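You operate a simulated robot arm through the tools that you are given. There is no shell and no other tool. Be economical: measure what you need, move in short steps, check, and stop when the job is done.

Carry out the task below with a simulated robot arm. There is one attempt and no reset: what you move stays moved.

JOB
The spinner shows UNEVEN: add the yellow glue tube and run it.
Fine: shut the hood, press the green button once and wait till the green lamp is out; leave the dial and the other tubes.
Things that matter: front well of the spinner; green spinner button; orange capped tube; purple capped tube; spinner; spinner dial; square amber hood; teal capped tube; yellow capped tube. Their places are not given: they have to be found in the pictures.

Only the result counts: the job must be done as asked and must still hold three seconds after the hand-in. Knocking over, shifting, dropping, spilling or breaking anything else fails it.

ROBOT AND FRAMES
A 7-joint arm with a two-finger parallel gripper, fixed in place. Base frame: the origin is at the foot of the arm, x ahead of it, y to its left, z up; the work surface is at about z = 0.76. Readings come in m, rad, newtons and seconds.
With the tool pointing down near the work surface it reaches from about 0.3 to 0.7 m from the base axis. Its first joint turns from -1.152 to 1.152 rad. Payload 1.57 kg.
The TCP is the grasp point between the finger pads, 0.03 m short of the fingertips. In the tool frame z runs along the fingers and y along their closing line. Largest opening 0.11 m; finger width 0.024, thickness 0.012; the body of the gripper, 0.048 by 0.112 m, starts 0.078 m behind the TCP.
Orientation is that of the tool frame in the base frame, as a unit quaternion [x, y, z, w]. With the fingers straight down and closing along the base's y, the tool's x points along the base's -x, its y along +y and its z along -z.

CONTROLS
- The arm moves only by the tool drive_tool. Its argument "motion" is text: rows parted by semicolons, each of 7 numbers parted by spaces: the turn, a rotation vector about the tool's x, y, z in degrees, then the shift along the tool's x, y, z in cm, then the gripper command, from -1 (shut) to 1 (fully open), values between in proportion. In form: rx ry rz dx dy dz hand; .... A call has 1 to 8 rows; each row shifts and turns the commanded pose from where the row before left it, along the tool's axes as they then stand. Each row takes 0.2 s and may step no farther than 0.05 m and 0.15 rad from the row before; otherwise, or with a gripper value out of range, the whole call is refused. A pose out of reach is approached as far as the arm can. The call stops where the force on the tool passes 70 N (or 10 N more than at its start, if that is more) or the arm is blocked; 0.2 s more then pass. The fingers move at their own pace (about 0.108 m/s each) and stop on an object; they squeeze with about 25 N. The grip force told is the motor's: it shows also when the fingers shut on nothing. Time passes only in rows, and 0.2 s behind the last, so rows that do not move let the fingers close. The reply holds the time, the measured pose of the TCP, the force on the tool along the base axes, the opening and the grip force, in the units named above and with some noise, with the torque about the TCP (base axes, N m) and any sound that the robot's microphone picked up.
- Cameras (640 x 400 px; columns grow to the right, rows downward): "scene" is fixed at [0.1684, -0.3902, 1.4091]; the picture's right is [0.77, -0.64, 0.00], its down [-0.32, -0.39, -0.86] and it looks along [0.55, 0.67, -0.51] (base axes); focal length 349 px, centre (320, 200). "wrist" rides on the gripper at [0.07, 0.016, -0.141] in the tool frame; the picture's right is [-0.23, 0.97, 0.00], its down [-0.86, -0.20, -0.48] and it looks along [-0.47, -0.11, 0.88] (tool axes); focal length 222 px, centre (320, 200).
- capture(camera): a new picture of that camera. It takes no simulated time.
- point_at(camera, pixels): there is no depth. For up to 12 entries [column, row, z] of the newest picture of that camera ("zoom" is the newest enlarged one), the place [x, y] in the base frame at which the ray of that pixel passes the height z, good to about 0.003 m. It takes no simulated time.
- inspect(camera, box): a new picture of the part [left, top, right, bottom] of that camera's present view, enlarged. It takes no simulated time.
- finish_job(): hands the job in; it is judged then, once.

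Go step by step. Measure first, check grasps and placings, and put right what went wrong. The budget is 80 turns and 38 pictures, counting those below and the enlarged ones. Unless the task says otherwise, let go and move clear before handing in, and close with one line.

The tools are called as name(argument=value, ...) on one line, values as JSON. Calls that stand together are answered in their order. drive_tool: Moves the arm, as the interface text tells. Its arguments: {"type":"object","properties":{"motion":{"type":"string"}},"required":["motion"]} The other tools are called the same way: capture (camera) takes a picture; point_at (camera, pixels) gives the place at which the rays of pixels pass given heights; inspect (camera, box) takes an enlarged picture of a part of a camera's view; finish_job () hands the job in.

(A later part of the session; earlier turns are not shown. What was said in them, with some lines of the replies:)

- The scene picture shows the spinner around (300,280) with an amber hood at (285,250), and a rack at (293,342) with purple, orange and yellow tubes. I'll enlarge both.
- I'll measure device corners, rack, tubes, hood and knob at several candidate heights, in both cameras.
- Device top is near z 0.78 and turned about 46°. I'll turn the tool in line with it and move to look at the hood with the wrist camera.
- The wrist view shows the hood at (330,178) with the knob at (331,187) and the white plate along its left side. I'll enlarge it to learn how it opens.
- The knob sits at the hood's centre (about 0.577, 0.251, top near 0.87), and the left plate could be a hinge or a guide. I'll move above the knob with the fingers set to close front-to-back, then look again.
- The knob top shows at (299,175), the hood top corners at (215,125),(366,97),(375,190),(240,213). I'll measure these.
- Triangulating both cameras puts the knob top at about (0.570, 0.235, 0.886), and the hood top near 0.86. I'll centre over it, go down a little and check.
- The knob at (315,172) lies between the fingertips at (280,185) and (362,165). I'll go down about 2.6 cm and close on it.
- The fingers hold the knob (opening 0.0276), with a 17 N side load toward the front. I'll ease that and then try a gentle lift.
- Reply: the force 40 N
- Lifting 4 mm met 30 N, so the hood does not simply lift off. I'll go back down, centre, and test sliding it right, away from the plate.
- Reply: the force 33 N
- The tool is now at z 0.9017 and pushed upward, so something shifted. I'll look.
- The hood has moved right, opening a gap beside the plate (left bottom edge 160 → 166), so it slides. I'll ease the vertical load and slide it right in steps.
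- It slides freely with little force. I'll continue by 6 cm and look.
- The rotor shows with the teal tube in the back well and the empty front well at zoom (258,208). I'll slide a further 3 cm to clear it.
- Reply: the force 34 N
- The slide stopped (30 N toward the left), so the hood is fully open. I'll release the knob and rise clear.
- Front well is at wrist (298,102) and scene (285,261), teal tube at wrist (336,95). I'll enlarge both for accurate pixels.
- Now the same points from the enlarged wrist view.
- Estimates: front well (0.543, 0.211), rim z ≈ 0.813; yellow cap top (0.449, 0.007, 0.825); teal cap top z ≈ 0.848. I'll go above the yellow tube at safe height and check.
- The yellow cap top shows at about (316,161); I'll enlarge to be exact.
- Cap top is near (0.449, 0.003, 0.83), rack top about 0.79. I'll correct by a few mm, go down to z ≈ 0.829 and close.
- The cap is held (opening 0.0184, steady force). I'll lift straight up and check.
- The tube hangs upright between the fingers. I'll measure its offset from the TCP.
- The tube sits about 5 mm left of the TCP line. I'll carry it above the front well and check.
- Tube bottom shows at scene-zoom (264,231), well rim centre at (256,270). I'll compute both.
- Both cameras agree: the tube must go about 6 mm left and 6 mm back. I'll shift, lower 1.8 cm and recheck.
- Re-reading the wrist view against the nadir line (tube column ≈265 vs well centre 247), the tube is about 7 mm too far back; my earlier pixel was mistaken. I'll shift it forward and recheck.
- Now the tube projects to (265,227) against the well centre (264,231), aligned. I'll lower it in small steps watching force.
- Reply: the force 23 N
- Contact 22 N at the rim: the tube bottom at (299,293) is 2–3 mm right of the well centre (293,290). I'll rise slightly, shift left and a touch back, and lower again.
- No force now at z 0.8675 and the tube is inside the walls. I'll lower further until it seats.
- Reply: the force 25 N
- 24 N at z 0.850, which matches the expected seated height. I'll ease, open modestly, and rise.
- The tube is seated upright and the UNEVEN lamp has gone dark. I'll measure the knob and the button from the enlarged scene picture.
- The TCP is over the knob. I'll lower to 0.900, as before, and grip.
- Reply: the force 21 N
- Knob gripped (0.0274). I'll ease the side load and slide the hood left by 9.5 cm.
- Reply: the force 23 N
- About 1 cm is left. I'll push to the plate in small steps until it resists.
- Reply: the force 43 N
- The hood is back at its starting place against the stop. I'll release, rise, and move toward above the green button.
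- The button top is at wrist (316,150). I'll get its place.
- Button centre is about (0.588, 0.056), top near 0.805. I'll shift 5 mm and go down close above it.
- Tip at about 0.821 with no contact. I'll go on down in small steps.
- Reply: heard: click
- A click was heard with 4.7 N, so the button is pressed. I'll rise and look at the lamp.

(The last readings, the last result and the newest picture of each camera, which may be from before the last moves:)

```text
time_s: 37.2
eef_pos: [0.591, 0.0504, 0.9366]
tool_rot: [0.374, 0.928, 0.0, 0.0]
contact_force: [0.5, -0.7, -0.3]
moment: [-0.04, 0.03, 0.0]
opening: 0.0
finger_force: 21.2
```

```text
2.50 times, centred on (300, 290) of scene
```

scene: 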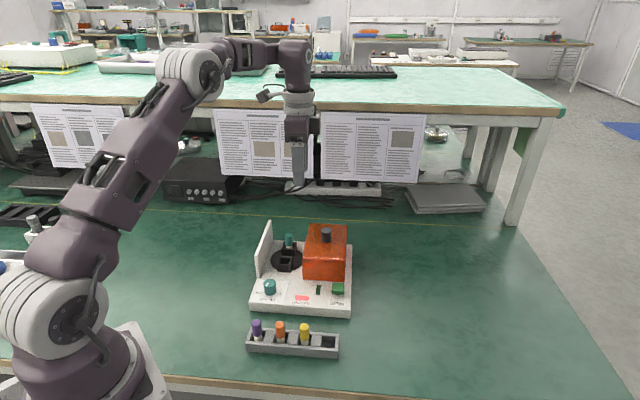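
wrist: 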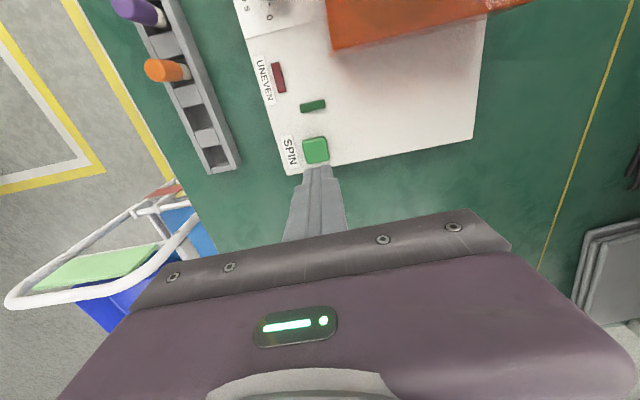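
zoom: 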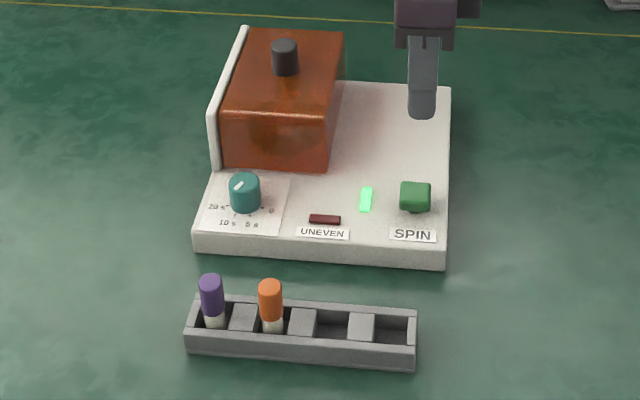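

The green lamp at zoom (366,199) is lit, the hood is shut and UNEVEN is dark. I'll wait with the arm still.

drive_tool(motion="0 0 0 0 0 -2 -1; 0 0 0 0 0 0 -1; 0 0 0 0 0 0 -1; 0 0 0 0 0 0 -1; 0 0 0 0 0 0 -1; 0 0 0 0 0 0 -1; 0 0 0 0 0 0 -1; 0 0 0 0 0 0 -1")

drive_tool(motion="0 0 0 0 0 0 -1; 0 0 0 0 0 0 -1; 0 0 0 0 0 0 -1; 0 0 0 0 0 0 -1; 0 0 0 0 0 0 -1; 0 0 0 0 0 0 -1; 0 0 0 0 0 0 -1; 0 0 0 0 0 0 -1")

drive_tool(motion="0 0 0 0 0 0 -1; 0 0 0 0 0 0 -1; 0 0 0 0 0 0 -1; 0 0 0 0 0 0 -1; 0 0 0 0 0 0 -1; 0 0 0 0 0 0 -1; 0 0 0 0 0 0 -1; 0 0 0 0 0 0 -1")

drive_tool(motion="0 0 0 0 0 0 -1; 0 0 0 0 0 0 -1; 0 0 0 0 0 0 -1; 0 0 0 0 0 0 -1; 0 0 0 0 0 0 -1; 0 0 0 0 0 0 -1; 0 0 0 0 0 0 -1; 0 0 0 0 0 0 -1")

drive_tool(motion="0 0 0 0 0 0 -1; 0 0 0 0 0 0 -1; 0 0 0 0 0 0 -1; 0 0 0 0 0 0 -1; 0 0 0 0 0 0 -1; 0 0 0 0 0 0 -1; 0 0 0 0 0 0 -1; 0 0 0 0 0 0 -1")

drive_tool(motion="0 0 0 0 0 0 -1; 0 0 0 0 0 0 -1; 0 0 0 0 0 0 -1; 0 0 0 0 0 0 -1; 0 0 0 0 0 0 -1; 0 0 0 0 0 0 -1; 0 0 0 0 0 0 -1; 0 0 0 0 0 0 -1")

```text
time_s: 39.0
eef_pos: [0.5896, 0.0531, 0.9586]
tool_rot: [0.372, 0.928, 0.001, 0.0]
contact_force: [-0.5, 0.5, 0.5]
moment: [0.0, -0.02, 0.0]
opening: 0.0
finger_force: 20.7
```

```text
time_s: 40.8
eef_pos: [0.5888, 0.0511, 0.9578]
tool_rot: [0.373, 0.928, 0.0, 0.0]
contact_force: [0.3, 0.3, -1.2]
moment: [-0.02, 0.03, 0.02]
opening: 0.0
finger_force: 20.8
```

```text
time_s: 42.6
eef_pos: [0.5892, 0.0513, 0.9568]
tool_rot: [0.372, 0.928, 0.0, 0.0]
contact_force: [-0.4, -0.1, -0.2]
moment: [0.0, -0.01, -0.03]
opening: 0.0
finger_force: 21.3
```

```text
time_s: 44.4
eef_pos: [0.5894, 0.0505, 0.9577]
tool_rot: [0.373, 0.928, -0.001, 0.0]
contact_force: [-0.5, -0.1, 0.2]
moment: [0.0, 0.0, 0.03]
opening: 0.0001
finger_force: 21.4
```

```text
time_s: 46.2
eef_pos: [0.5886, 0.0514, 0.9585]
tool_rot: [0.373, 0.928, 0.0, 0.0]
contact_force: [0.0, 0.0, -0.1]
moment: [-0.02, -0.01, 0.0]
opening: 0.0001
finger_force: 21.4
```

```text
time_s: 48.0
eef_pos: [0.5894, 0.0517, 0.9585]
tool_rot: [0.373, 0.928, 0.0, 0.0]
contact_force: [-0.8, 0.1, -0.3]
moment: [0.0, -0.03, 0.03]
opening: 0.0001
finger_force: 21.4
```

About 11.6 s since the click and no sound yet; I'll wait further, past 20 s, then look.

drive_tool(motion="0 0 0 0 0 0 -1; 0 0 0 0 0 0 -1; 0 0 0 0 0 0 -1; 0 0 0 0 0 0 -1; 0 0 0 0 0 0 -1; 0 0 0 0 0 0 -1; 0 0 0 0 0 0 -1; 0 0 0 0 0 0 -1")

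drive_tool(motion="0 0 0 0 0 0 -1; 0 0 0 0 0 0 -1; 0 0 0 0 0 0 -1; 0 0 0 0 0 0 -1; 0 0 0 0 0 0 -1; 0 0 0 0 0 0 -1; 0 0 0 0 0 0 -1; 0 0 0 0 0 0 -1")

drive_tool(motion="0 0 0 0 0 0 -1; 0 0 0 0 0 0 -1; 0 0 0 0 0 0 -1; 0 0 0 0 0 0 -1; 0 0 0 0 0 0 -1; 0 0 0 0 0 0 -1; 0 0 0 0 0 0 -1; 0 0 0 0 0 0 -1")

drive_tool(motion="0 0 0 0 0 0 -1; 0 0 0 0 0 0 -1; 0 0 0 0 0 0 -1; 0 0 0 0 0 0 -1; 0 0 0 0 0 0 -1; 0 0 0 0 0 0 -1; 0 0 0 0 0 0 -1; 0 0 0 0 0 0 -1")

drive_tool(motion="0 0 0 0 0 0 -1; 0 0 0 0 0 0 -1; 0 0 0 0 0 0 -1; 0 0 0 0 0 0 -1; 0 0 0 0 0 0 -1; 0 0 0 0 0 0 -1; 0 0 0 0 0 0 -1; 0 0 0 0 0 0 -1")

drive_tool(motion="0 0 0 0 0 0 -1; 0 0 0 0 0 0 -1; 0 0 0 0 0 0 -1; 0 0 0 0 0 0 -1; 0 0 0 0 0 0 -1; 0 0 0 0 0 0 -1; 0 0 0 0 0 0 -1; 0 0 0 0 0 0 -1")

inspect(camera="scene", box=[230, 210, 370, 370])

```text
time_s: 49.8
eef_pos: [0.5893, 0.0523, 0.9579]
tool_rot: [0.372, 0.928, -0.001, 0.0]
contact_force: [0.0, -0.8, 0.3]
moment: [-0.02, 0.0, 0.01]
opening: 0.0
finger_force: 21.3
```

```text
time_s: 51.6
eef_pos: [0.5886, 0.0516, 0.9569]
tool_rot: [0.373, 0.928, 0.001, 0.0]
contact_force: [0.1, 0.2, 0.8]
moment: [0.01, 0.0, -0.01]
opening: 0.0
finger_force: 21.6
```

```text
time_s: 53.4
eef_pos: [0.5885, 0.0517, 0.9579]
tool_rot: [0.373, 0.928, -0.001, 0.0]
contact_force: [0.6, -0.1, 0.8]
moment: [0.0, 0.03, -0.02]
opening: 0.0002
finger_force: 21.2
```

```text
time_s: 55.2
eef_pos: [0.5897, 0.0511, 0.9579]
tool_rot: [0.374, 0.928, -0.001, 0.0]
contact_force: [0.0, 0.1, -0.5]
moment: [0.01, 0.01, -0.01]
opening: 0.0
finger_force: 21.5
```

```text
time_s: 57.0
eef_pos: [0.5888, 0.0522, 0.958]
tool_rot: [0.373, 0.928, 0.0, -0.001]
contact_force: [-0.2, -0.1, 0.9]
moment: [0.01, 0.02, 0.03]
opening: 0.0
finger_force: 21.3
```

```text
time_s: 58.8
eef_pos: [0.5897, 0.0527, 0.9586]
tool_rot: [0.373, 0.928, 0.0, -0.001]
contact_force: [0.2, 0.1, -0.3]
moment: [0.01, -0.01, 0.0]
opening: 0.0
finger_force: 21.8
```

```text
2.50 times, centred on (300, 290) of scene
```

zoom: 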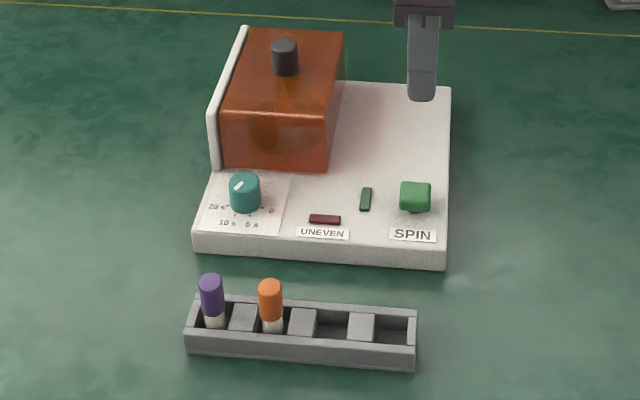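

The green lamp at zoom (366,199) is out, UNEVEN is dark, the hood is shut, the dial and other tubes are where they were, and the arm is clear. I'll hand in.

finish_job()

```text
The job is handed in.
```

The yellow tube is in the spinner's front well, the hood is shut, and the spin has run to its end after one press: the green lamp and UNEVEN are both out, and I left the dial and other tubes alone.
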